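You operate a simulated robot arm through the tools that you are given. There is no shell and no other tool. Be economical: measure what you need, move in short steps, check, and stop when the job is done.

Carry out the task below with a simulated robot arm. There is one attempt and no reset: what you move stays moved.

JOB
Put things in order on the top of the work bench. At the end: the yellow woollen stands where the green soap cage stood; the orange brush stands where the white glue pot stood; the green soap cage from the top of the work bench stands on top of the grey dustpan; the white glue pot stands where the yellow woollen stood; whatever was shut is shut again. Leave all else as you found it, and nothing knocked over.

It is judged by the outcome, as a careful person would: the job done as asked, and still so three seconds after it is handed in. It fails if anything else is knocked over, pushed out of place, dropped, spilled or broken.

ROBOT AND FRAMES
A 7-joint arm with a two-finger parallel gripper, fixed in place. Base frame: the origin is at the foot of the arm, x ahead of it, y to its left, z up; the work surface is at about z = 0.9. Readings come in m, rad, newtons and seconds.
With the tool pointing down near the work surface it reaches from about 0.24 to 0.68 m from the base axis. Its first joint turns from -1.152 to 1.152 rad. Payload 2.4 kg.
Tool frame: the origin (TCP) lies between the finger pads and is the grasp point; the fingertips stand 0.03 m ahead of it; z points along the fingers, y is the line along which they close. Largest opening 0.094 m; finger width 0.028, thickness 0.01; the body of the gripper, 0.05 by 0.096 m, starts 0.055 m behind the TCP.
Orientation is that of the tool frame in the base frame, as [roll, pitch, yaw] about the fixed x, y, z axes, in that order (R = Rz(yaw) Ry(pitch) Rx(roll)). With the fingers straight down and closing along the base's y, the tool's x points along the base's -x, its y along +y and its z along -z.

CONTROLS
- The arm moves only by the tool step_arm. Its argument "deltas" is text: rows parted by semicolons, each of 7 numbers parted by spaces: the shift along the base's x, y, z in units of 400 mm (1.0 is 400 mm), then the turn, a rotation vector about the base's x, y, z in units of 180 degrees (1.0 is 180 degrees), then the closure, from 0 (fully open) to 1 (shut). In form: x y z ax ay az fingers; .... A call has 1 to 10 rows; each row is the pose to reach, as a shift and turn from the pose commanded when the call began. A call with a number of a shift or a turn outside -1 to 1 is refused whole. Each row takes 0.2 s and may step no farther than 0.05 m and 0.15 rad from the row before; otherwise, or with a gripper value out of range, the whole call is refused. A pose out of reach is approached as far as the arm can. The call stops where the force on the tool passes 40 N (or 10 N more than at its start, if that is more) or the arm is blocked; 0.2 s more then pass. The fingers move at their own pace (about 0.153 m/s each) and stop on an object; they squeeze with about 35 N. The grip force told is the motor's: it shows also when the fingers shut on nothing. Time passes only in rows, and 0.2 s behind the last, so rows that repeat a pose let the fingers close. It gives the time, the measured TCP pose, the force on the tool (base axes), the opening and the grip force at its end, in the units of the frame above (readings bear some noise).
- Cameras (640 x 400 px; columns grow to the right, rows downward): "scene" is fixed at [0.0513, 0.4923, 1.4362]; the picture's right is [-0.55, -0.83, 0.00], its down [-0.53, 0.35, -0.77] and it looks along [0.65, -0.43, -0.63] (base axes); focal length 318 px, centre (320, 200). "wrist" rides on the gripper at [-0.037, 0, -0.058] in the tool frame; the picture's right is [0.00, -1.00, 0.00], its down [0.97, 0.00, -0.24] and it looks along [0.24, 0.00, 0.97] (tool axes); focal length 218 px, centre (320, 200). There is no depth. A picture from a camera that has moved, and an enlarged one, comes with that camera's place and axes in the base frame and with its lens.
- get_image(camera): a new picture of that camera. The clock stands still meanwhile.
- inspect(camera, box): a new picture of the part [left, top, right, bottom] of that camera's present view, enlarged. The clock stands still meanwhile.
- hand_in(): hands the job in; it is judged then, once.

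Go step by step. Nothing tells you positions but the pictures and the camera data: compare them with the known pose of the tool, close in by small moves and look again before you grip or let go. The budget is 120 turns and 68 pictures, counting those below and the enlarged ones. Unless the task says otherwise, let go and move clear before handing in, and close with one line.

The tools are called as a command line: name --argument value ..., lists and objects as JSON in quotes. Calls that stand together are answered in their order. step_arm: Moves the arm, as the interface text tells. Its arguments: {"type":"object","properties":{"deltas":{"type":"string"}},"required":["deltas"]} The other tools are called the same way: get_image (camera) takes a picture; inspect (camera, box) takes an enlarged picture of a part of a camera's view; hand_in () hands the job in.

At the start:

```text
time: 0.0
position: [0.2985, 0.2177, 1.2294]
orientation: [-3.141, 0.0, -3.141]
contact_force: [0.0, 0.0, 0.2]
grip_width: 0.094
grip_force: 0.1
```

scene: 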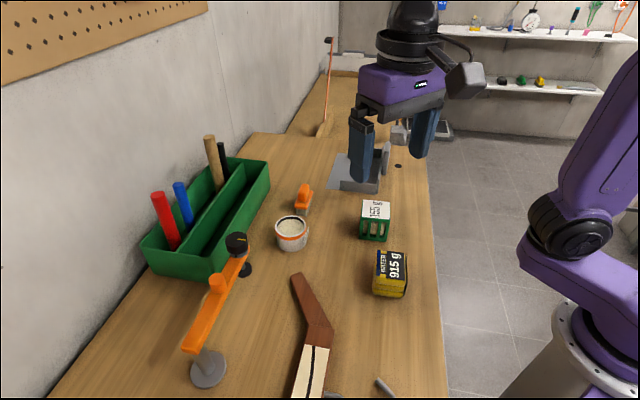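
wrist: 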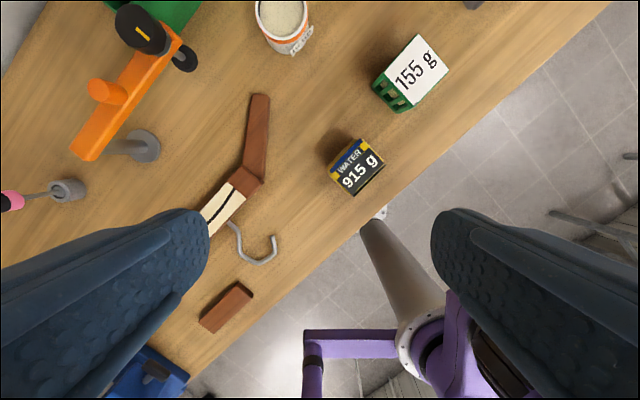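

I see a bench with a green 155 g cage, a yellow/black 915 g block, a white pot, a small orange brush, and a grey dustpan near the gripper. I'll look closer to identify each.

inspect --camera "scene" --box '[240, 140, 440, 310]'

inspect --camera "scene" --box '[440, 0, 640, 110]'

```text
2.35 times, centred on (340, 225) of scene
camera zoom: at [0.0513, 0.4923, 1.4362], right [-0.55, -0.83, 0.0], down [-0.53, 0.35, -0.77], along [0.65, -0.43, -0.63], focal length 748 px, centre (273, 141)
```

zoom: 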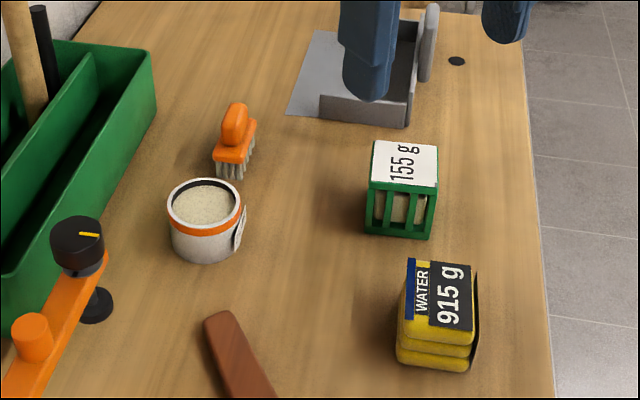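

```text
3.20 times, centred on (540, 55) of scene
camera zoom: at [0.0513, 0.4923, 1.4362], right [-0.55, -0.83, 0.0], down [-0.53, 0.35, -0.77], along [0.65, -0.43, -0.63], focal length 1017 px, centre (-384, 664)
```

zoom: 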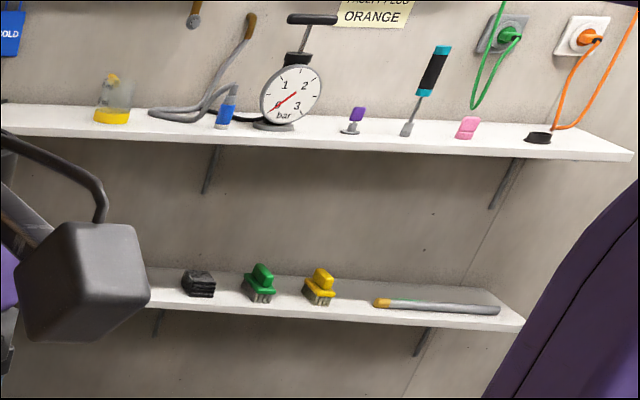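

The targets are identified; rough estimates: cage (0.433,0.085), yellow (0.305,0.16), pot (0.498,0.268), brush about (0.58,0.19), dustpan about (0.64,-0.04). I'll move the wrist camera over them for better measurements.

step_arm --deltas "0.1 -0.05 0 0 0 0 0; 0.2 -0.1 0 0 0 0 0; 0.3 -0.15 0 0 0 0 0; 0.4 -0.2 0 0 0 0 0; 0.5 -0.25 0 0 0 0 0; 0.5 -0.25 0 0 0 0 0"

get_image --camera "wrist"

get_image --camera "scene"

```text
time: 1.4
position: [0.5004, 0.1188, 1.2277]
orientation: [3.141, -0.001, 3.141]
contact_force: [0.2, -0.6, 0.3]
grip_width: 0.0941
grip_force: 0.0
```

```text
63 pictures are left
camera wrist: at [0.5373, 0.1191, 1.2859], right [0.0, -1.0, 0.0], down [-0.97, 0.0, 0.24], along [-0.24, 0.0, -0.97], focal length 218 px, centre (320, 200)
```

wrist: 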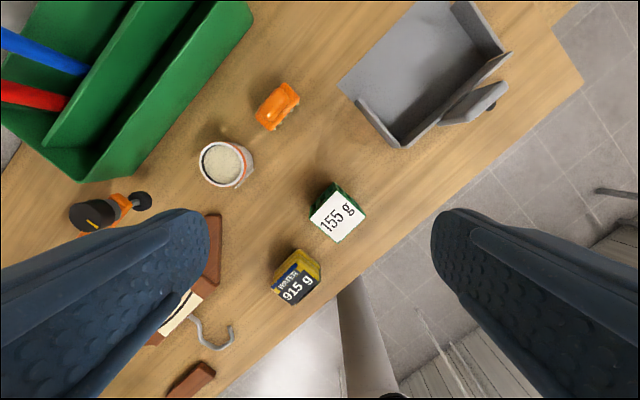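

```text
62 pictures are left
```

scene: 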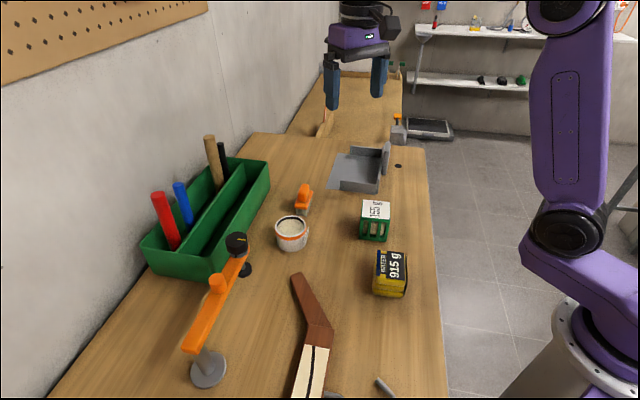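

Good overview. I'll enlarge the object area and the dustpan.

inspect --camera "wrist" --box '[180, 60, 380, 185]'

inspect --camera "wrist" --box '[240, 170, 400, 310]'

inspect --camera "wrist" --box '[320, 0, 540, 160]'

```text
3.20 times, centred on (280, 122) of wrist
camera zoom: at [0.5373, 0.1191, 1.2859], right [0.0, -1.0, 0.0], down [-0.97, 0.0, 0.24], along [-0.24, 0.0, -0.97], focal length 698 px, centre (448, 448)
```

zoom: 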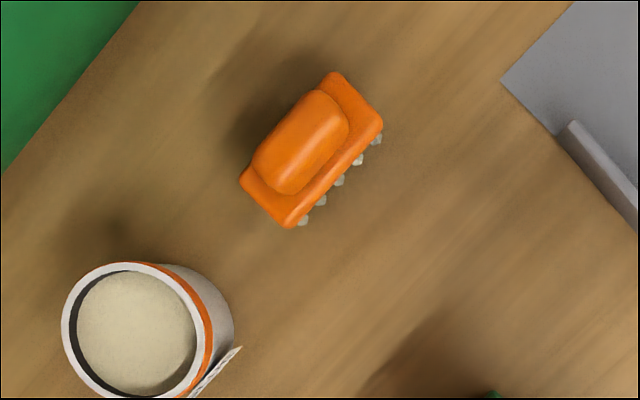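

```text
2.86 times, centred on (320, 240) of wrist
camera zoom: at [0.5373, 0.1191, 1.2859], right [0.0, -1.0, 0.0], down [-0.97, 0.0, 0.24], along [-0.24, 0.0, -0.97], focal length 624 px, centre (320, 86)
```

zoom: 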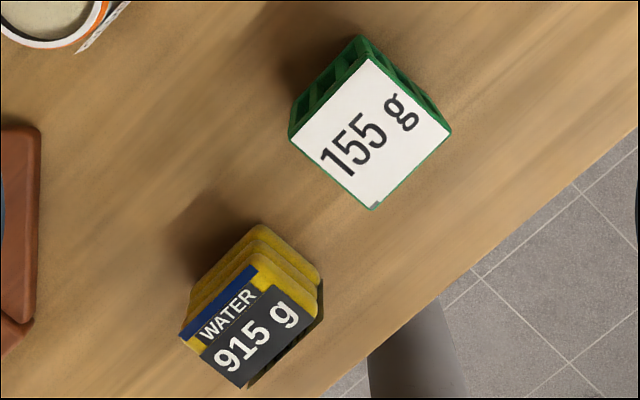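

```text
2.50 times, centred on (430, 80) of wrist
camera zoom: at [0.5373, 0.1191, 1.2859], right [0.0, -1.0, 0.0], down [-0.97, 0.0, 0.24], along [-0.24, 0.0, -0.97], focal length 546 px, centre (45, 500)
```

zoom: 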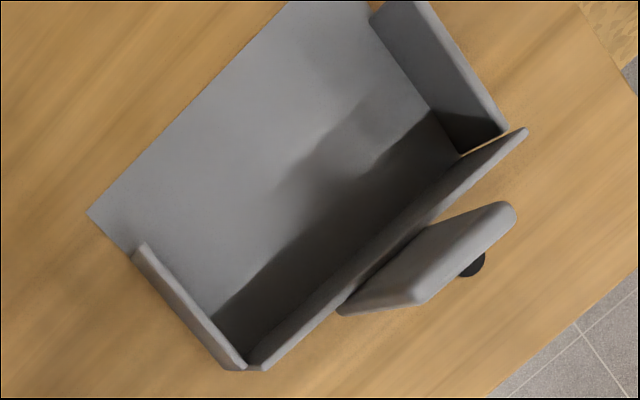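

The cage is about 6.1 cm square, rotated about -42°, at (0.430, 0.092) with its top at z 0.962. The pan floor is about 0.175 by 0.14 m, centred near (0.64,-0.02). I'll move above the cage, aligned with it, and check.

step_arm --deltas "-0.035 -0.014 -0.06 0 0 -0.0463 0; -0.07 -0.027 -0.12 0 0 -0.0926 0; -0.105 -0.041 -0.18 0 0 -0.139 0; -0.141 -0.054 -0.24 0 0 -0.1853 0; -0.176 -0.068 -0.30 0 0 -0.2317 0; -0.176 -0.068 -0.30 0 0 -0.2317 0"

get_image --camera "wrist"

```text
time: 2.8
position: [0.4303, 0.09, 1.1102]
orientation: [-3.141, 0.0, 2.411]
contact_force: [0.2, 0.2, 0.0]
grip_width: 0.0941
grip_force: 0.1
```

```text
58 pictures are left
camera wrist: at [0.4579, 0.0665, 1.167], right [-0.67, -0.75, 0.0], down [-0.72, 0.65, 0.24], along [-0.18, 0.16, -0.97], focal length 218 px, centre (320, 200)
```

wrist: 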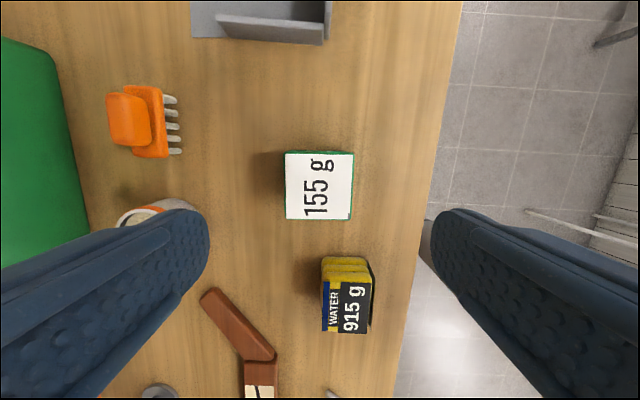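

Cage is centred and aligned under the tool at (0.430, 0.090). I'll descend and grip.

step_arm --deltas "0 0 -0.11 0 0 0 0; 0 0 -0.22 0 0 0 0; 0 0 -0.33 0 0 0 0; 0 0 -0.413 0 0 0 0; 0 0 -0.413 0 0 0 0; 0 0 -0.413 0 0 0 1; 0 0 -0.413 0 0 0 1; 0 0 -0.413 0 0 0 1"

get_image --camera "scene"

```text
time: 4.6
position: [0.4284, 0.0918, 0.9438]
orientation: [-3.141, 0.0, 2.414]
contact_force: [0.2, 0.3, 0.7]
grip_width: 0.0681
grip_force: 35.0
```

```text
57 pictures are left
```

scene: 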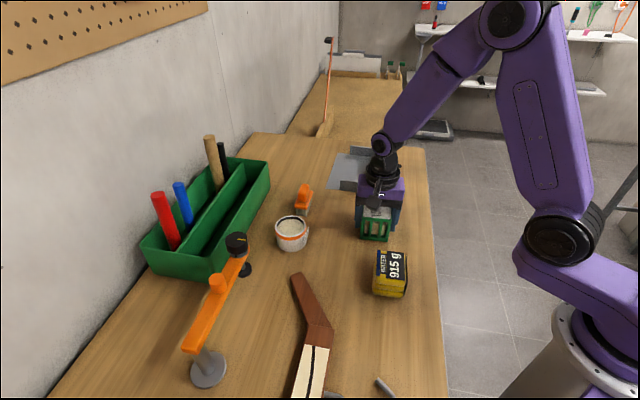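

Gripped at 0.068 m. I'll lift and carry toward the dustpan.

step_arm --deltas "0 0 0.1 0 0 0 1; 0 0 0.2 0 0 0 1; 0 0 0.3 0 0 0 1; 0.08 -0.043 0.35 0 0 0 1; 0.16 -0.085 0.4 0 0 0 1; 0.24 -0.128 0.4 0 0 0 1; 0.32 -0.171 0.4 0 0 0 1; 0.4 -0.214 0.4 0 0 0 1; 0.48 -0.256 0.4 0 0 0 1; 0.519 -0.277 0.4 0 0 0 1"

get_image --camera "wrist"

get_image --camera "scene"

```text
time: 6.8
position: [0.6359, -0.0221, 1.1031]
orientation: [-3.139, -0.001, 2.413]
contact_force: [0.4, 0.3, -2.4]
grip_width: 0.0682
grip_force: 34.9
```

```text
56 pictures are left
camera wrist: at [0.6648, -0.046, 1.1604], right [-0.67, -0.75, 0.0], down [-0.72, 0.65, 0.24], along [-0.18, 0.16, -0.97], focal length 218 px, centre (320, 200)
```

wrist: 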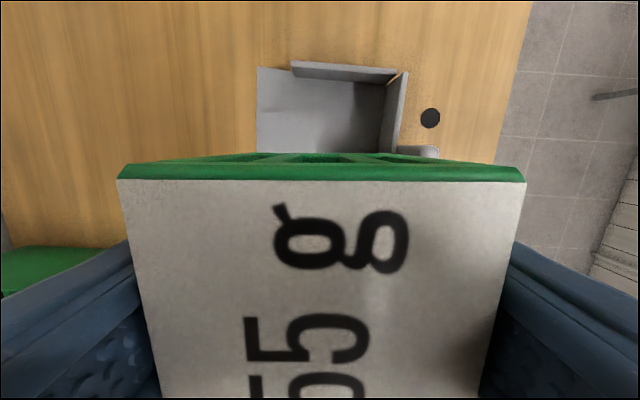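

```text
55 pictures are left
```

scene: 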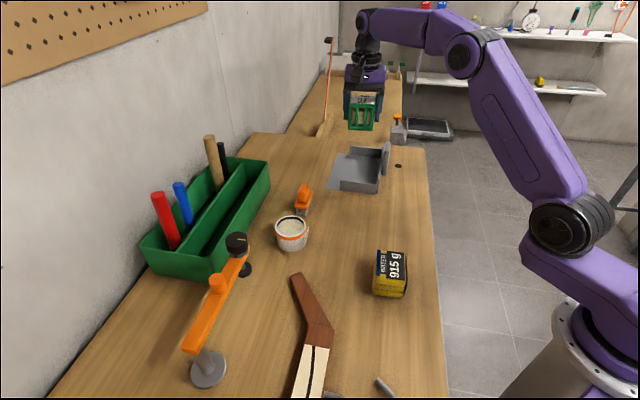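

The pan floor spans ±0.067 m around the tool in depth, so the cage is over its middle. I'll shift about 1.5 cm away from the near wall, then lower.

step_arm --deltas "0.0275 -0.025 -0.05 0 0 0 1; 0.0275 -0.025 -0.15 0 0 0 1; 0.0275 -0.025 -0.25 0 0 0 1; 0.0275 -0.025 -0.32 0 0 0 1; 0.0275 -0.025 -0.345 0 0 0 1; 0.0275 -0.025 -0.345 0 0 0 1"

inspect --camera "scene" --box '[310, 110, 430, 205]'

```text
time: 8.2
position: [0.6477, -0.0303, 0.9671]
orientation: [-3.141, 0.001, 2.413]
contact_force: [-0.3, -0.5, -1.8]
grip_width: 0.068
grip_force: 35.3
```

```text
4.21 times, centred on (370, 158) of scene
camera zoom: at [0.0513, 0.4923, 1.4362], right [-0.55, -0.83, 0.0], down [-0.53, 0.35, -0.77], along [0.65, -0.43, -0.63], focal length 1338 px, centre (110, 379)
```

zoom: 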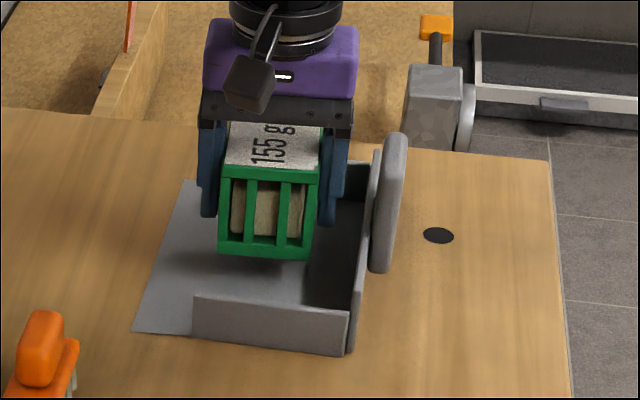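

Clear of the walls. Lowering in small steps while watching the force.

step_arm --deltas "0 0 -0.012 0 0 0 1; 0 0 -0.024 0 0 0 1; 0 0 -0.032 0 0 0 1; 0 0 -0.032 0 0 0 1"

inspect --camera "scene" --box '[310, 110, 430, 205]'

```text
time: 9.2
position: [0.6468, -0.0298, 0.954]
orientation: [-3.141, 0.001, 2.415]
contact_force: [0.8, 0.1, -2.5]
grip_width: 0.0681
grip_force: 34.8
```

```text
4.21 times, centred on (370, 158) of scene
camera zoom: at [0.0513, 0.4923, 1.4362], right [-0.55, -0.83, 0.0], down [-0.53, 0.35, -0.77], along [0.65, -0.43, -0.63], focal length 1338 px, centre (110, 379)
```

zoom: 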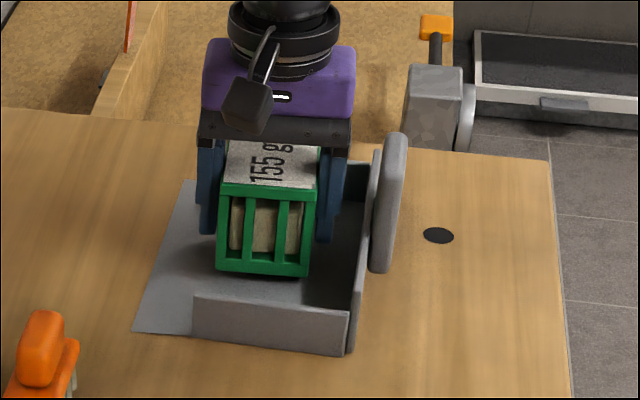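

step_arm --deltas "0 0 -0.006 0 0 0 1; 0 0 -0.012 0 0 0 1; 0 0 -0.012 0 0 0 1"

```text
time: 10.0
position: [0.6478, -0.0295, 0.9489]
orientation: [-3.141, 0.002, 2.417]
contact_force: [0.2, 0.6, -2.0]
grip_width: 0.0679
grip_force: 34.9
```

No contact yet at TCP 0.949; continuing by 2 mm steps.

step_arm --deltas "0 0 -0.005 0 0 0 1; 0 0 -0.005 0 0 0 1"

step_arm --deltas "0 0 -0.005 0 0 0 1; 0 0 -0.005 0 0 0 1"

```text
time: 10.6
position: [0.6477, -0.0306, 0.9486]
orientation: [-3.141, 0.003, 2.414]
contact_force: [-0.5, 0.1, 4.8]
grip_width: 0.068
grip_force: 35.2
```

```text
time: 11.2
position: [0.6474, -0.0302, 0.9473]
orientation: [3.14, 0.004, 2.414]
contact_force: [-0.9, 1.0, 24.0]
grip_width: 0.0682
grip_force: 35.7
```

Contact made (24 N). I'll relieve the pressure, open, and rise.

step_arm --deltas "0 0 0.004 0 0 0 1; 0 0 0.004 0 0 0 0.12; 0 0 0.004 0 0 0 0.12; 0 0 0.004 0 0 0 0.12; 0 0 0.06 0 0 0 0.12; 0 0 0.16 0 0 0 0.12; 0 0 0.26 0 0 0 0.12; 0 0 0.36 0 0 0 0.12"

inspect --camera "scene" --box '[310, 110, 430, 205]'

```text
time: 13.0
position: [0.6489, -0.0296, 1.0846]
orientation: [-3.141, -0.002, 2.414]
contact_force: [0.2, -0.3, -0.4]
grip_width: 0.083
grip_force: 0.1
```

```text
4.21 times, centred on (370, 158) of scene
camera zoom: at [0.0512, 0.4923, 1.4362], right [-0.55, -0.83, 0.0], down [-0.53, 0.35, -0.77], along [0.65, -0.43, -0.63], focal length 1338 px, centre (110, 379)
```

zoom: 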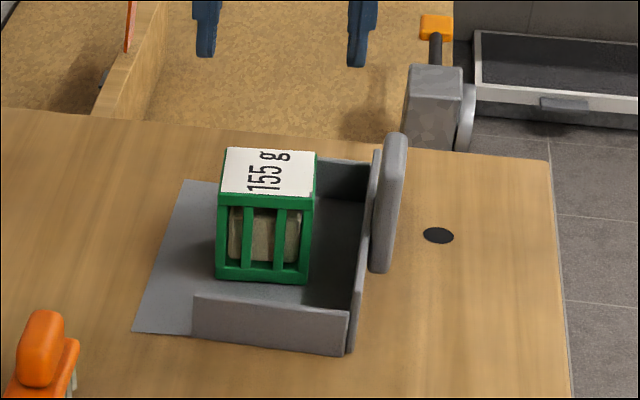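

The cage stands in the dustpan. Next I move above the yellow woollen near (0.307, 0.162).

step_arm --deltas "-0.095 0.053 0.05 0 0 0 0; -0.19 0.106 0.065 0 0 0 0; -0.285 0.16 0.065 0 0 0 0; -0.38 0.213 0.065 0 0 0 0; -0.475 0.266 0.065 0 0 0 0; -0.57 0.319 0.065 0 0 0 0; -0.665 0.373 0.065 0 0 0 0; -0.76 0.426 0.065 0 0 0 0; -0.855 0.479 0.065 0 0 0 0; -0.855 0.479 0.065 0 0 0 0"

get_image --camera "wrist"

```text
time: 15.2
position: [0.3042, 0.1615, 1.1156]
orientation: [3.141, -0.001, 2.414]
contact_force: [1.2, 0.1, 0.0]
grip_width: 0.0942
grip_force: 0.1
```

```text
51 pictures are left
camera wrist: at [0.3312, 0.1381, 1.1735], right [-0.67, -0.75, 0.0], down [-0.72, 0.65, 0.24], along [-0.18, 0.16, -0.97], focal length 218 px, centre (320, 200)
```

wrist: 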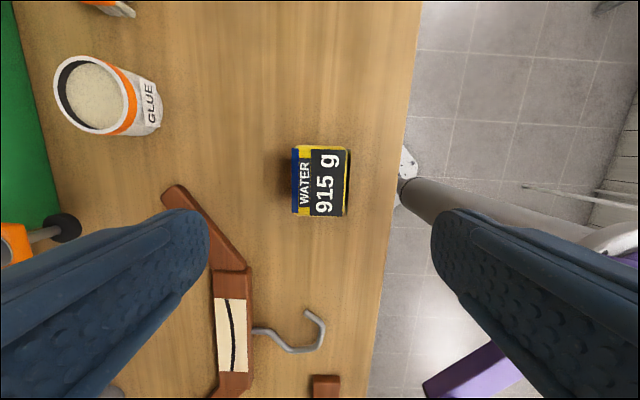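

inspect --camera "wrist" --box '[260, 130, 380, 230]'

inspect --camera "scene" --box '[340, 230, 440, 310]'

```text
4.00 times, centred on (320, 180) of wrist
camera zoom: at [0.3312, 0.1381, 1.1735], right [-0.67, -0.75, 0.0], down [-0.72, 0.65, 0.24], along [-0.18, 0.16, -0.97], focal length 873 px, centre (320, 280)
```

zoom: 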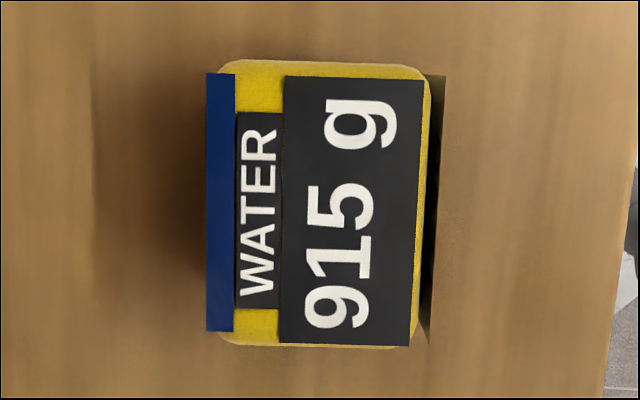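

```text
5.00 times, centred on (390, 270) of scene
camera zoom: at [0.0512, 0.4923, 1.4362], right [-0.55, -0.83, 0.0], down [-0.53, 0.35, -0.77], along [0.65, -0.43, -0.63], focal length 1589 px, centre (-30, -150)
```

zoom: 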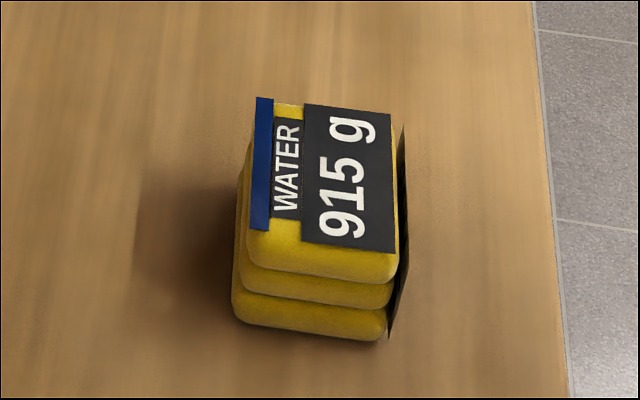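

Yellow woollen: centre about (0.307,0.159), 5.5 cm wide along the closing axis. I'll descend and grip.

step_arm --deltas "0.007 -0.006 -0.11 0 0 0 0; 0.007 -0.006 -0.22 0 0 0 0; 0.007 -0.006 -0.33 0 0 0 0; 0.007 -0.006 -0.439 0 0 0 0; 0.007 -0.006 -0.439 0 0 0 0; 0.007 -0.006 -0.439 0 0 0 1; 0.007 -0.006 -0.439 0 0 0 1; 0.007 -0.006 -0.439 0 0 0 1"

inspect --camera "scene" --box '[340, 220, 460, 310]'

```text
time: 17.0
position: [0.3076, 0.1585, 0.9393]
orientation: [-3.141, 0.001, 2.412]
contact_force: [0.5, -0.1, -0.8]
grip_width: 0.0644
grip_force: 35.4
```

```text
4.44 times, centred on (400, 265) of scene
camera zoom: at [0.0513, 0.4924, 1.4362], right [-0.55, -0.83, 0.0], down [-0.53, 0.35, -0.77], along [0.65, -0.43, -0.63], focal length 1413 px, centre (-36, -89)
```

zoom: 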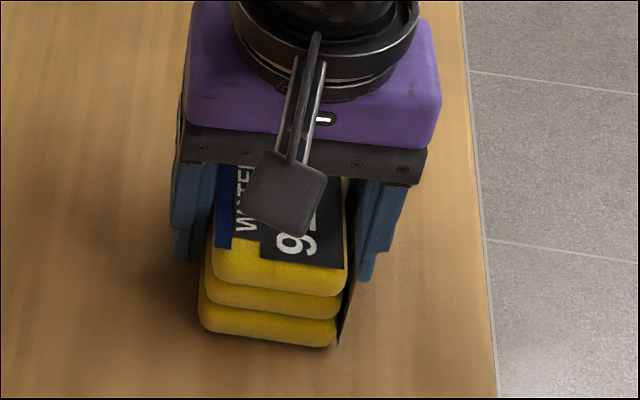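

Gripped at 0.064 m. I'll lift slightly and check for slip.

step_arm --deltas "0 0 0.04 0 0 0 1; 0 0 0.09 0 0 0 1; 0 0 0.15 0 0 0 1; 0 0 0.15 0 0 0 1"

get_image --camera "scene"

```text
time: 18.0
position: [0.3078, 0.1597, 1.0004]
orientation: [-3.141, -0.001, 2.413]
contact_force: [0.5, 1.2, -1.7]
grip_width: 0.0646
grip_force: 35.2
```

```text
47 pictures are left
```

scene: 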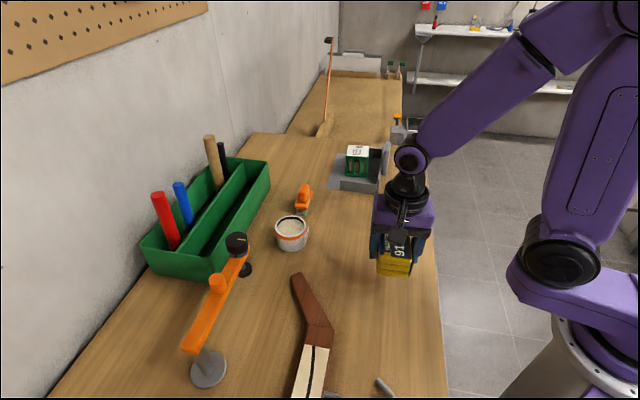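

It is held. I'll carry it to the cage's old spot (0.429, 0.091).

step_arm --deltas "0.1 -0.056 0 0 0 0 1; 0.2 -0.113 0 0 0 0 1; 0.303 -0.171 0 0 0 0 1; 0.303 -0.171 0 0 0 0 1; 0.303 -0.171 -0.07 0 0 0 1; 0.303 -0.171 -0.125 0 0 0 1; 0.303 -0.171 -0.142 0 0 0 1; 0.303 -0.171 -0.142 0 0 0 1"

inspect --camera "scene" --box '[320, 170, 440, 260]'

```text
time: 19.8
position: [0.4282, 0.0907, 0.9424]
orientation: [-3.141, -0.001, 2.413]
contact_force: [-0.5, -0.1, -1.8]
grip_width: 0.0641
grip_force: 35.1
```

```text
4.44 times, centred on (380, 215) of scene
camera zoom: at [0.0513, 0.4923, 1.4362], right [-0.55, -0.83, 0.0], down [-0.53, 0.35, -0.77], along [0.65, -0.43, -0.63], focal length 1413 px, centre (53, 133)
```

zoom: 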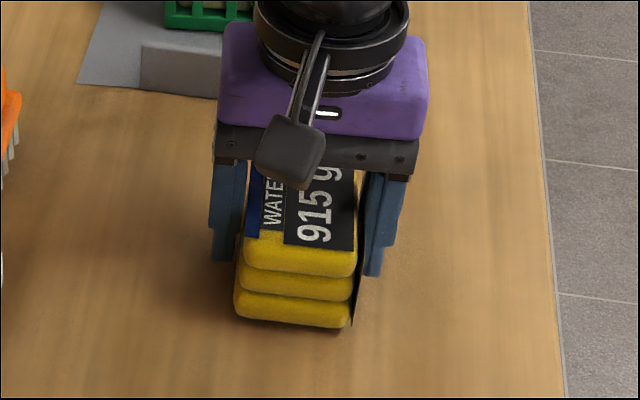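

step_arm --deltas "0 0 -0.005 0 0 0 1; 0 0 -0.009 0 0 0 1; 0 0 -0.009 0 0 0 1"

```text
time: 20.6
position: [0.4288, 0.0907, 0.9398]
orientation: [3.141, 0.002, 2.413]
contact_force: [-2.1, 3.1, 18.4]
grip_width: 0.0642
grip_force: 34.4
```

Contact (18 N). Relieve slightly, open and rise.

step_arm --deltas "0 0 0.004 0 0 0 1; 0 0 0.004 0 0 0 0; 0 0 0.004 0 0 0 0; 0 0 0.004 0 0 0 0; 0 0 0.1 0 0 0 0; 0 0 0.2 0 0 0 0; 0 0 0.3 0 0 0 0; 0 0 0.4 0 0 0 0; 0 0 0.425 0 0 0 0; 0 0 0.425 0 0 0 0"

get_image --camera "wrist"

get_image --camera "scene"

```text
time: 22.8
position: [0.4293, 0.0906, 1.1094]
orientation: [-3.141, 0.0, 2.413]
contact_force: [-0.2, -0.4, -0.7]
grip_width: 0.0939
grip_force: 0.1
```

```text
45 pictures are left
camera wrist: at [0.4573, 0.0667, 1.1676], right [-0.67, -0.75, 0.0], down [-0.72, 0.65, 0.24], along [-0.18, 0.16, -0.97], focal length 218 px, centre (320, 200)
```

wrist: 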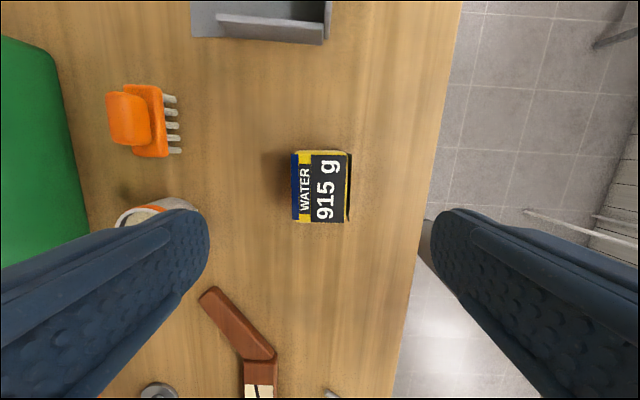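

```text
44 pictures are left
```

scene: 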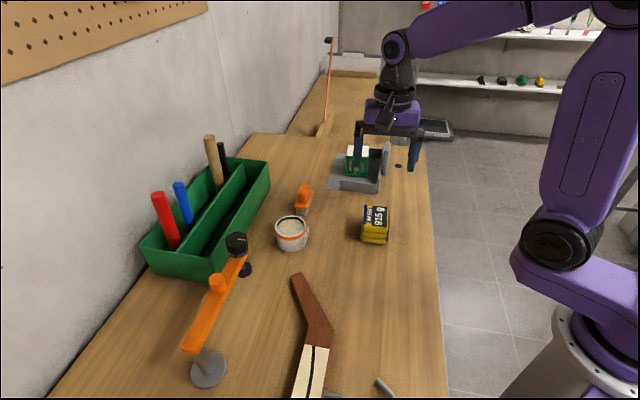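

The woollen is at the cage's old spot. Next is the glue pot: I'll move above it while turning about 85° so the fingers avoid its side tag.

step_arm --deltas "0.019 0.0435 0.01 0 0 0.047 0; 0.038 0.087 0.03 0 0 0.094 0; 0.057 0.13 0.05 0 0 0.141 0; 0.076 0.174 0.05 0 0 0.188 0; 0.095 0.2175 0.05 0 0 0.235 0; 0.114 0.261 0.05 0 0 0.282 0; 0.133 0.3045 0.05 0 0 0.329 0; 0.152 0.348 0.05 0 0 0.376 0; 0.171 0.3915 0.05 0 0 0.423 0; 0.19 0.435 0.05 0 0 0.47 0"

get_image --camera "wrist"

```text
time: 25.0
position: [0.5063, 0.2646, 1.1282]
orientation: [3.14, 0.002, -2.391]
contact_force: [0.1, -0.3, -0.1]
grip_width: 0.0941
grip_force: 0.0
```

```text
43 pictures are left
camera wrist: at [0.5342, 0.2906, 1.186], right [0.68, -0.73, 0.0], down [-0.71, -0.66, 0.24], along [-0.18, -0.16, -0.97], focal length 218 px, centre (320, 200)
```

wrist: 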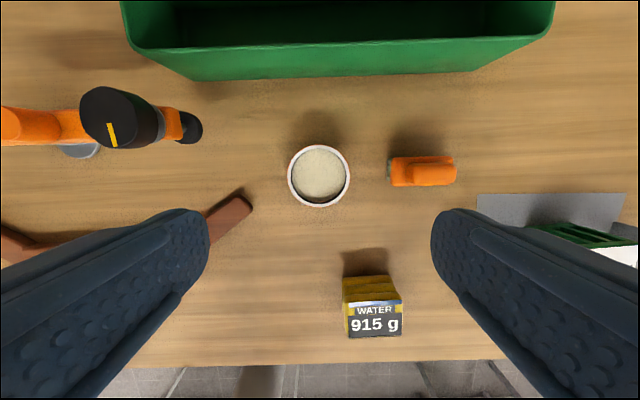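

Pot rim centre is at about (0.511, 0.269), diameter about 6.3 cm; the fingers will clear the brush. Descend and grip.

step_arm --deltas "0.012 0.011 -0.1 0 0 0 0; 0.012 0.011 -0.2 0 0 0 0; 0.012 0.011 -0.3 0 0 0 0; 0.012 0.011 -0.4 0 0 0 0; 0.012 0.011 -0.47 0 0 0 0; 0.012 0.011 -0.47 0 0 0 0"

inspect --camera "scene" --box '[240, 150, 380, 260]'

get_image --camera "wrist"

```text
time: 26.4
position: [0.5094, 0.2704, 0.9412]
orientation: [3.14, 0.001, -2.394]
contact_force: [0.3, -0.1, -0.2]
grip_width: 0.0938
grip_force: 0.2
```

```text
3.64 times, centred on (310, 205) of scene
camera zoom: at [0.0513, 0.4923, 1.4362], right [-0.55, -0.83, 0.0], down [-0.53, 0.35, -0.77], along [0.65, -0.43, -0.63], focal length 1156 px, centre (356, 182)
```

zoom: 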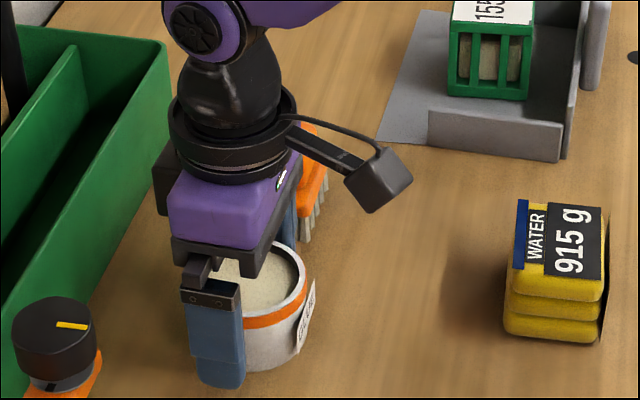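

```text
41 pictures are left
camera wrist: at [0.5372, 0.2958, 0.9988], right [0.68, -0.73, 0.0], down [-0.71, -0.66, 0.24], along [-0.18, -0.16, -0.97], focal length 218 px, centre (320, 200)
```

wrist: 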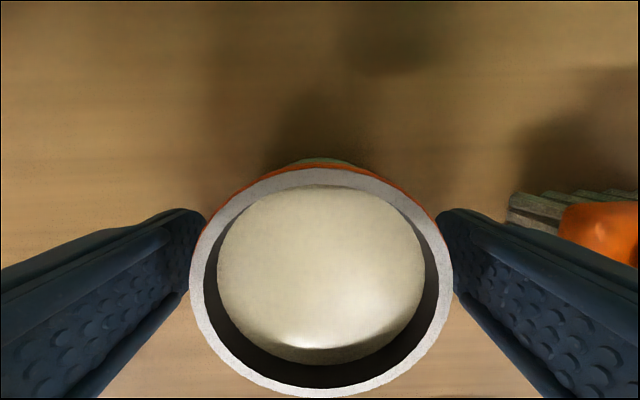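

Pot centre is about 5 mm toward the toolbox; correct that and close.

step_arm --deltas "0.009 0.009 0 0 0 0 0; 0.009 0.009 0 0 0 0 0.2; 0.009 0.009 0 0 0 0 1; 0.009 0.009 0 0 0 0 1; 0.009 0.009 0 0 0 0 1"

get_image --camera "wrist"

```text
time: 27.6
position: [0.5148, 0.2737, 0.941]
orientation: [3.141, 0.001, -2.394]
contact_force: [-0.6, 0.1, -0.2]
grip_width: 0.0699
grip_force: 35.0
```

```text
40 pictures are left
camera wrist: at [0.5412, 0.2994, 0.999], right [0.68, -0.73, 0.0], down [-0.71, -0.66, 0.24], along [-0.18, -0.16, -0.97], focal length 218 px, centre (320, 200)
```

wrist: 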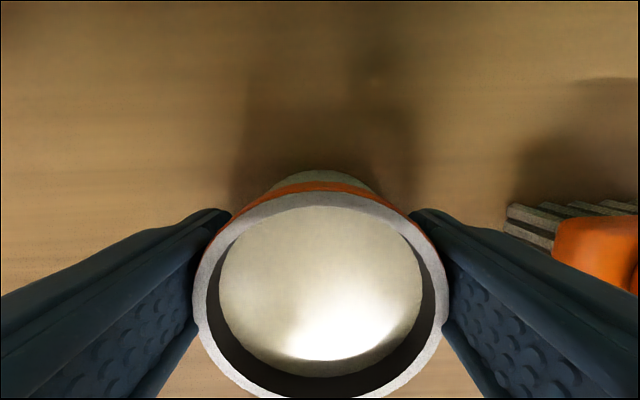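

Gripped (0.070 m); pot centre is about (0.5125, 0.272), which will be the brush's target. I'll lift it level and look.

step_arm --deltas "0 0 0.04 0 0 0 1; 0 0 0.09 0 0 0 1; 0 0 0.14 0 0 0 1; 0 0 0.19 0 0 0 1; 0 0 0.22 0 0 0 1; 0 0 0.22 0 0 0 1"

get_image --camera "scene"

```text
time: 29.0
position: [0.5151, 0.2712, 1.028]
orientation: [3.141, 0.001, -2.393]
contact_force: [0.0, -0.2, -2.8]
grip_width: 0.0698
grip_force: 35.3
```

```text
39 pictures are left
```

scene: 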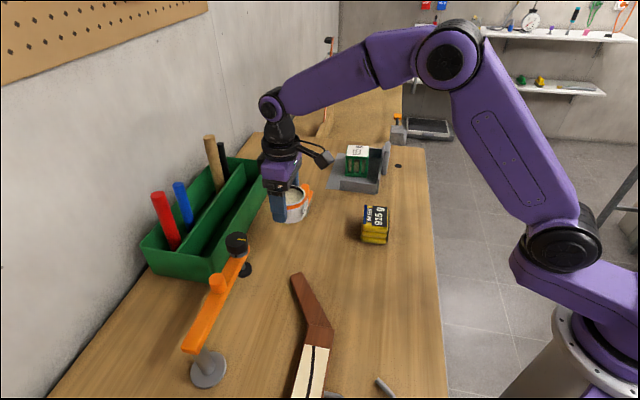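

Pot is level and held. Carry it to the woollen's old spot.

step_arm --deltas "-0.06 -0.033 0 0 0 0 1; -0.13 -0.071 0 0 0 0 1; -0.2 -0.11 0 0 0 0 1; -0.27 -0.148 0 0 0 0 1; -0.34 -0.187 0 0 0 0 1; -0.41 -0.225 0 0 0 0 1; -0.47 -0.258 0 0 0 0 1; -0.5085 -0.279 0 0 0 0 1; -0.5085 -0.279 0 0 0 0 1"

get_image --camera "scene"

```text
time: 31.0
position: [0.31, 0.1623, 1.0301]
orientation: [3.141, -0.001, -2.391]
contact_force: [0.2, 0.0, -3.0]
grip_width: 0.0698
grip_force: 34.7
```

```text
38 pictures are left
```

scene: 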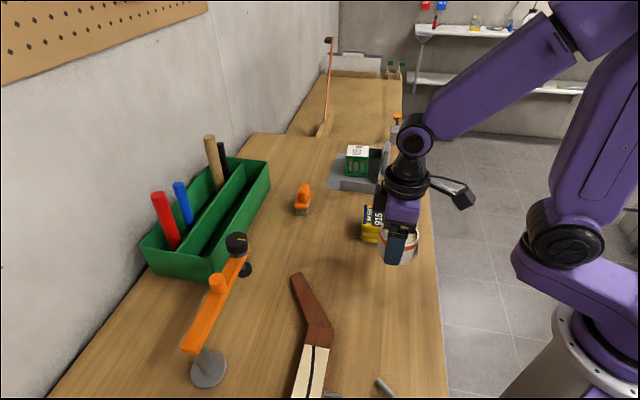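

Now lower it (rest height is TCP about 0.941).

step_arm --deltas "0 0 -0.06 0 0 0 1; 0 0 -0.12 0 0 0 1; 0 0 -0.17 0 0 0 1; 0 0 -0.205 0 0 0 1; 0 0 -0.214 0 0 0 1; 0 0 -0.214 0 0 0 1"

step_arm --deltas "0 0 -0.005 0 0 0 1; 0 0 -0.009 0 0 0 1; 0 0 -0.009 0 0 0 1"

```text
time: 32.4
position: [0.3107, 0.1606, 0.9423]
orientation: [-3.141, -0.002, -2.392]
contact_force: [0.4, -0.1, -2.5]
grip_width: 0.0695
grip_force: 35.4
```

```text
time: 33.2
position: [0.3099, 0.1602, 0.94]
orientation: [3.141, -0.001, -2.392]
contact_force: [-5.3, -1.9, 30.8]
grip_width: 0.0694
grip_force: 35.2
```

Contact. Relieve, open and rise.

step_arm --deltas "0 0 0.006 0 0 0 1; 0 0 0.006 0 0 0 0; 0 0 0.006 0 0 0 0; 0 0 0.006 0 0 0 0; 0 0 0.08 0 0 0 0; 0 0 0.18 0 0 0 0; 0 0 0.28 0 0 0 0; 0 0 0.38 0 0 0 0; 0 0 0.45 0 0 0 0; 0 0 0.45 0 0 0 0"

get_image --camera "scene"

get_image --camera "wrist"

```text
time: 35.4
position: [0.3104, 0.1605, 1.1204]
orientation: [3.141, 0.0, -2.395]
contact_force: [-0.5, -0.4, 0.1]
grip_width: 0.0939
grip_force: 0.0
```

```text
37 pictures are left
```

scene: 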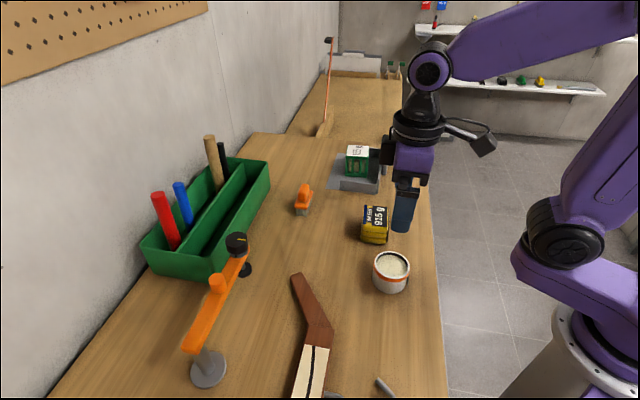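

```text
36 pictures are left
camera wrist: at [0.3387, 0.1861, 1.1776], right [0.68, -0.73, 0.0], down [-0.71, -0.66, 0.24], along [-0.18, -0.16, -0.97], focal length 218 px, centre (320, 200)
```

wrist: 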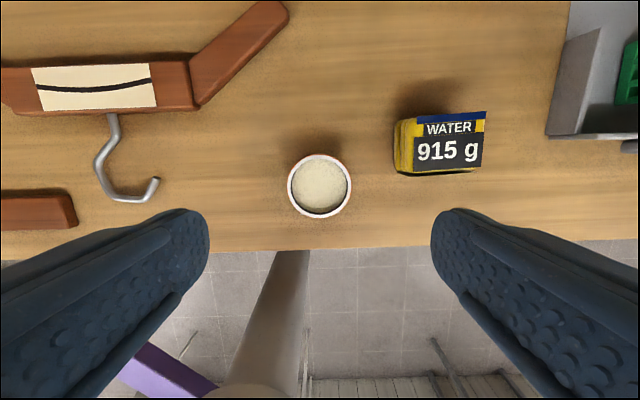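

Pot stands at the woollen's old spot. Next I move above the brush near (0.590, 0.191), turning back so the fingers close across its short side.

step_arm --deltas "0.07 0.0075 0 0 0 -0.047 0; 0.14 0.015 0 0 0 -0.094 0; 0.21 0.0225 0 0 0 -0.141 0; 0.28 0.03 0 0 0 -0.188 0; 0.35 0.0375 0 0 0 -0.235 0; 0.42 0.045 0 0 0 -0.282 0; 0.49 0.0525 0 0 0 -0.329 0; 0.56 0.06 0 0 0 -0.376 0; 0.63 0.0675 0 0 0 -0.423 0; 0.7 0.075 0 0 0 -0.47 0"

get_image --camera "wrist"

inspect --camera "scene" --box '[270, 170, 350, 225]'

```text
time: 37.6
position: [0.591, 0.1913, 1.1193]
orientation: [3.141, 0.0, 2.411]
contact_force: [-0.4, -1.1, 0.2]
grip_width: 0.0941
grip_force: 0.1
```

```text
35 pictures are left
camera wrist: at [0.6181, 0.1668, 1.1774], right [-0.67, -0.74, 0.0], down [-0.72, 0.65, 0.24], along [-0.18, 0.16, -0.97], focal length 218 px, centre (320, 200)
```

wrist: 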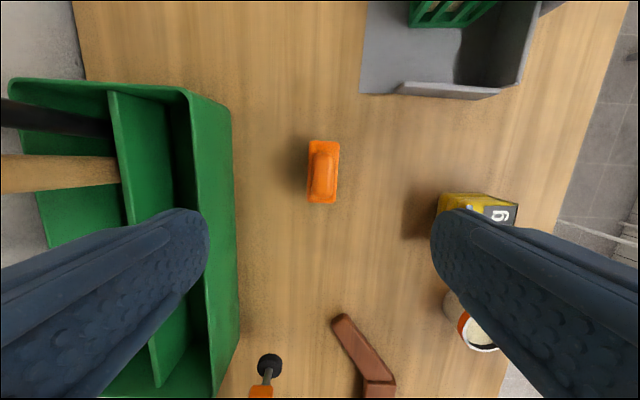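

```text
7.27 times, centred on (310, 198) of scene
camera zoom: at [0.0512, 0.4923, 1.4362], right [-0.55, -0.83, 0.0], down [-0.53, 0.35, -0.77], along [0.65, -0.43, -0.63], focal length 2312 px, centre (393, 218)
```

zoom: 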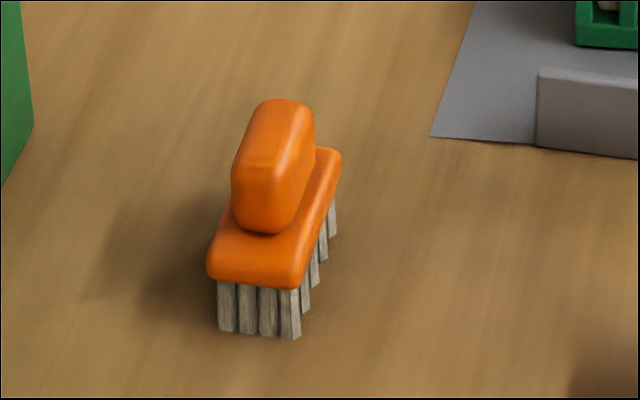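

The brush stands on its bristles at about (0.593, 0.182). Descend around it and check before closing.

step_arm --deltas "0.008 -0.022 -0.1 0 0 0 0; 0.008 -0.022 -0.2 0 0 0 0; 0.008 -0.022 -0.3 0 0 0 0; 0.008 -0.022 -0.4 0 0 0 0; 0.008 -0.022 -0.46 0 0 0 0; 0.008 -0.022 -0.46 0 0 0 0"

get_image --camera "wrist"

inspect --camera "scene" --box '[250, 140, 350, 225]'

```text
time: 39.0
position: [0.5939, 0.183, 0.9357]
orientation: [3.141, -0.001, 2.415]
contact_force: [-0.5, 0.1, -0.1]
grip_width: 0.094
grip_force: 0.0
```

```text
33 pictures are left
camera wrist: at [0.6212, 0.1592, 0.9928], right [-0.67, -0.75, 0.0], down [-0.72, 0.65, 0.24], along [-0.18, 0.16, -0.97], focal length 218 px, centre (320, 200)
```

wrist: 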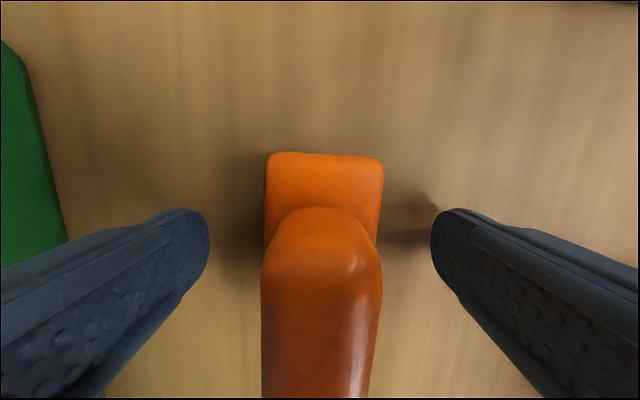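

```text
4.71 times, centred on (300, 182) of scene
camera zoom: at [0.0513, 0.4923, 1.4362], right [-0.55, -0.83, 0.0], down [-0.53, 0.35, -0.77], along [0.65, -0.43, -0.63], focal length 1496 px, centre (414, 282)
```

zoom: 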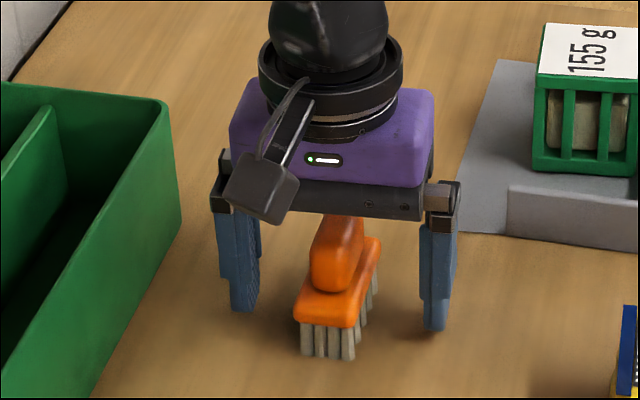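

Centred. Close and lift slightly.

step_arm --deltas "0 0 0 0 0 0 1; 0 0 0 0 0 0 1; 0 0 0 0 0 0 1; 0 0 0 0 0 0 1; 0 0 0.06 0 0 0 1; 0 0 0.14 0 0 0 1; 0 0 0.22 0 0 0 1; 0 0 0.22 0 0 0 1"

inspect --camera "scene" --box '[250, 110, 370, 225]'

get_image --camera "wrist"

```text
time: 40.8
position: [0.5961, 0.1818, 1.0246]
orientation: [3.14, -0.002, 2.413]
contact_force: [0.2, 0.0, -0.7]
grip_width: 0.0381
grip_force: 34.9
```

```text
3.48 times, centred on (310, 168) of scene
camera zoom: at [0.0513, 0.4923, 1.4362], right [-0.55, -0.83, 0.0], down [-0.53, 0.35, -0.77], along [0.65, -0.43, -0.63], focal length 1106 px, centre (355, 313)
```

zoom: 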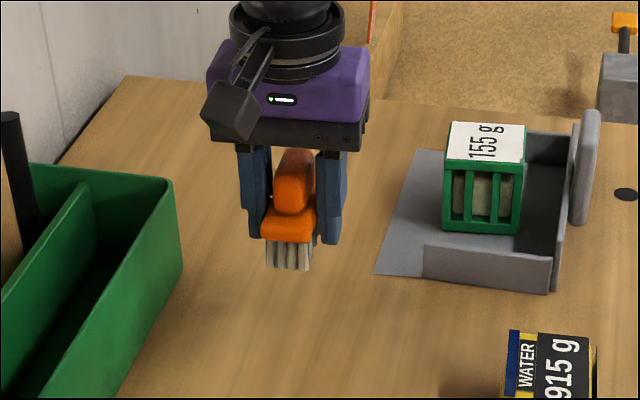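

```text
30 pictures are left
camera wrist: at [0.6229, 0.1586, 1.0817], right [-0.67, -0.75, 0.0], down [-0.72, 0.65, 0.24], along [-0.18, 0.16, -0.97], focal length 218 px, centre (320, 200)
```

wrist: 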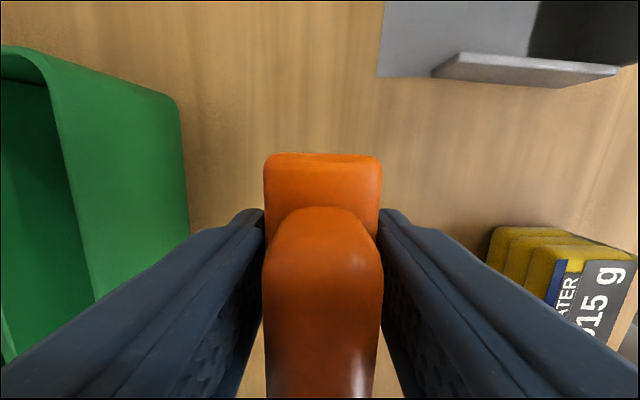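

Brush is held well. Carry to the pot's old spot (0.5115, 0.271) and lower.

step_arm --deltas "-0.05 0.055 0 0 0 0 1; -0.1 0.11 0 0 0 0 1; -0.15 0.165 0 0 0 0 1; -0.2035 0.222 0 0 0 0 1; -0.2035 0.222 0 0 0 0 1; -0.2035 0.222 -0.08 0 0 0 1; -0.2035 0.222 -0.15 0 0 0 1; -0.2035 0.222 -0.2 0 0 0 1; -0.2035 0.222 -0.214 0 0 0 1; -0.2035 0.222 -0.214 0 0 0 1"

inspect --camera "scene" --box '[220, 150, 360, 260]'

```text
time: 43.0
position: [0.5137, 0.2709, 0.9373]
orientation: [3.141, 0.002, 2.414]
contact_force: [-0.3, 0.7, -1.4]
grip_width: 0.0377
grip_force: 35.4
```

```text
3.64 times, centred on (290, 205) of scene
camera zoom: at [0.0513, 0.4923, 1.4362], right [-0.55, -0.83, 0.0], down [-0.53, 0.35, -0.77], along [0.65, -0.43, -0.63], focal length 1156 px, centre (429, 182)
```

zoom: 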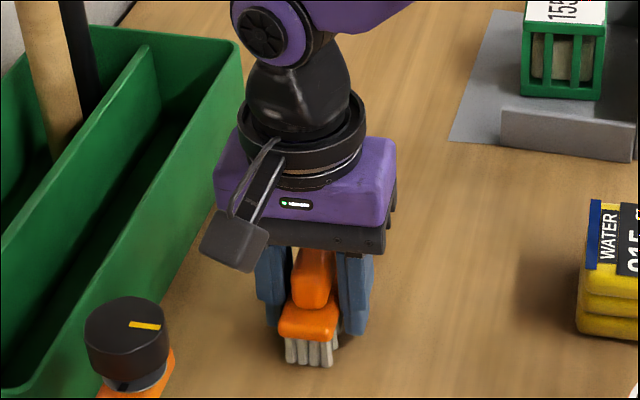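

step_arm --deltas "0 0 -0.005 0 0 0 1; 0 0 -0.008 0 0 0 1; 0 0 -0.008 0 0 0 1"

```text
time: 43.8
position: [0.5136, 0.2718, 0.9352]
orientation: [3.141, 0.0, 2.415]
contact_force: [-2.3, 0.1, 7.2]
grip_width: 0.0375
grip_force: 34.9
```

Contact. Release and rise.

step_arm --deltas "0 0 0.001 0 0 0 1; 0 0 0.001 0 0 0 0.3; 0 0 0.001 0 0 0 0.2; 0 0 0.001 0 0 0 0.2; 0 0 0.06 0 0 0 0.2; 0 0 0.16 0 0 0 0.2; 0 0 0.26 0 0 0 0.2; 0 0 0.36 0 0 0 0.2; 0 0 0.46 0 0 0 0.2; 0 0 0.46 0 0 0 0.2"

get_image --camera "wrist"

get_image --camera "scene"

```text
time: 46.0
position: [0.5128, 0.271, 1.1216]
orientation: [3.14, -0.001, 2.413]
contact_force: [-0.7, -0.7, 0.6]
grip_width: 0.0753
grip_force: 0.0
```

```text
28 pictures are left
camera wrist: at [0.5398, 0.246, 1.1793], right [-0.67, -0.75, 0.0], down [-0.72, 0.65, 0.24], along [-0.18, 0.16, -0.97], focal length 218 px, centre (320, 200)
```

wrist: 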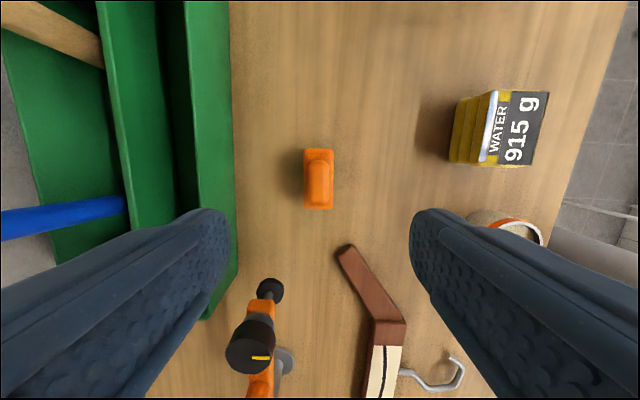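

```text
27 pictures are left
```

scene: 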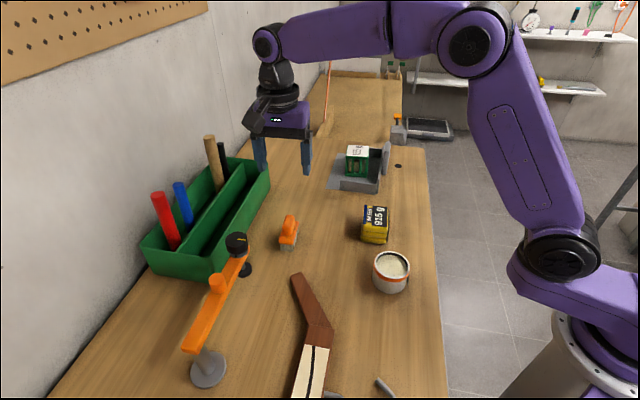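

All four items stand in their targets, the gripper is open and clear, and nothing else has moved. Handing in.

hand_in

```text
The job is handed in.
```

The job is handed in: the soap cage stands on the dustpan, the woollen where the cage stood, the glue pot where the woollen stood and the brush where the glue pot stood; I opened nothing, and nothing was knocked over.
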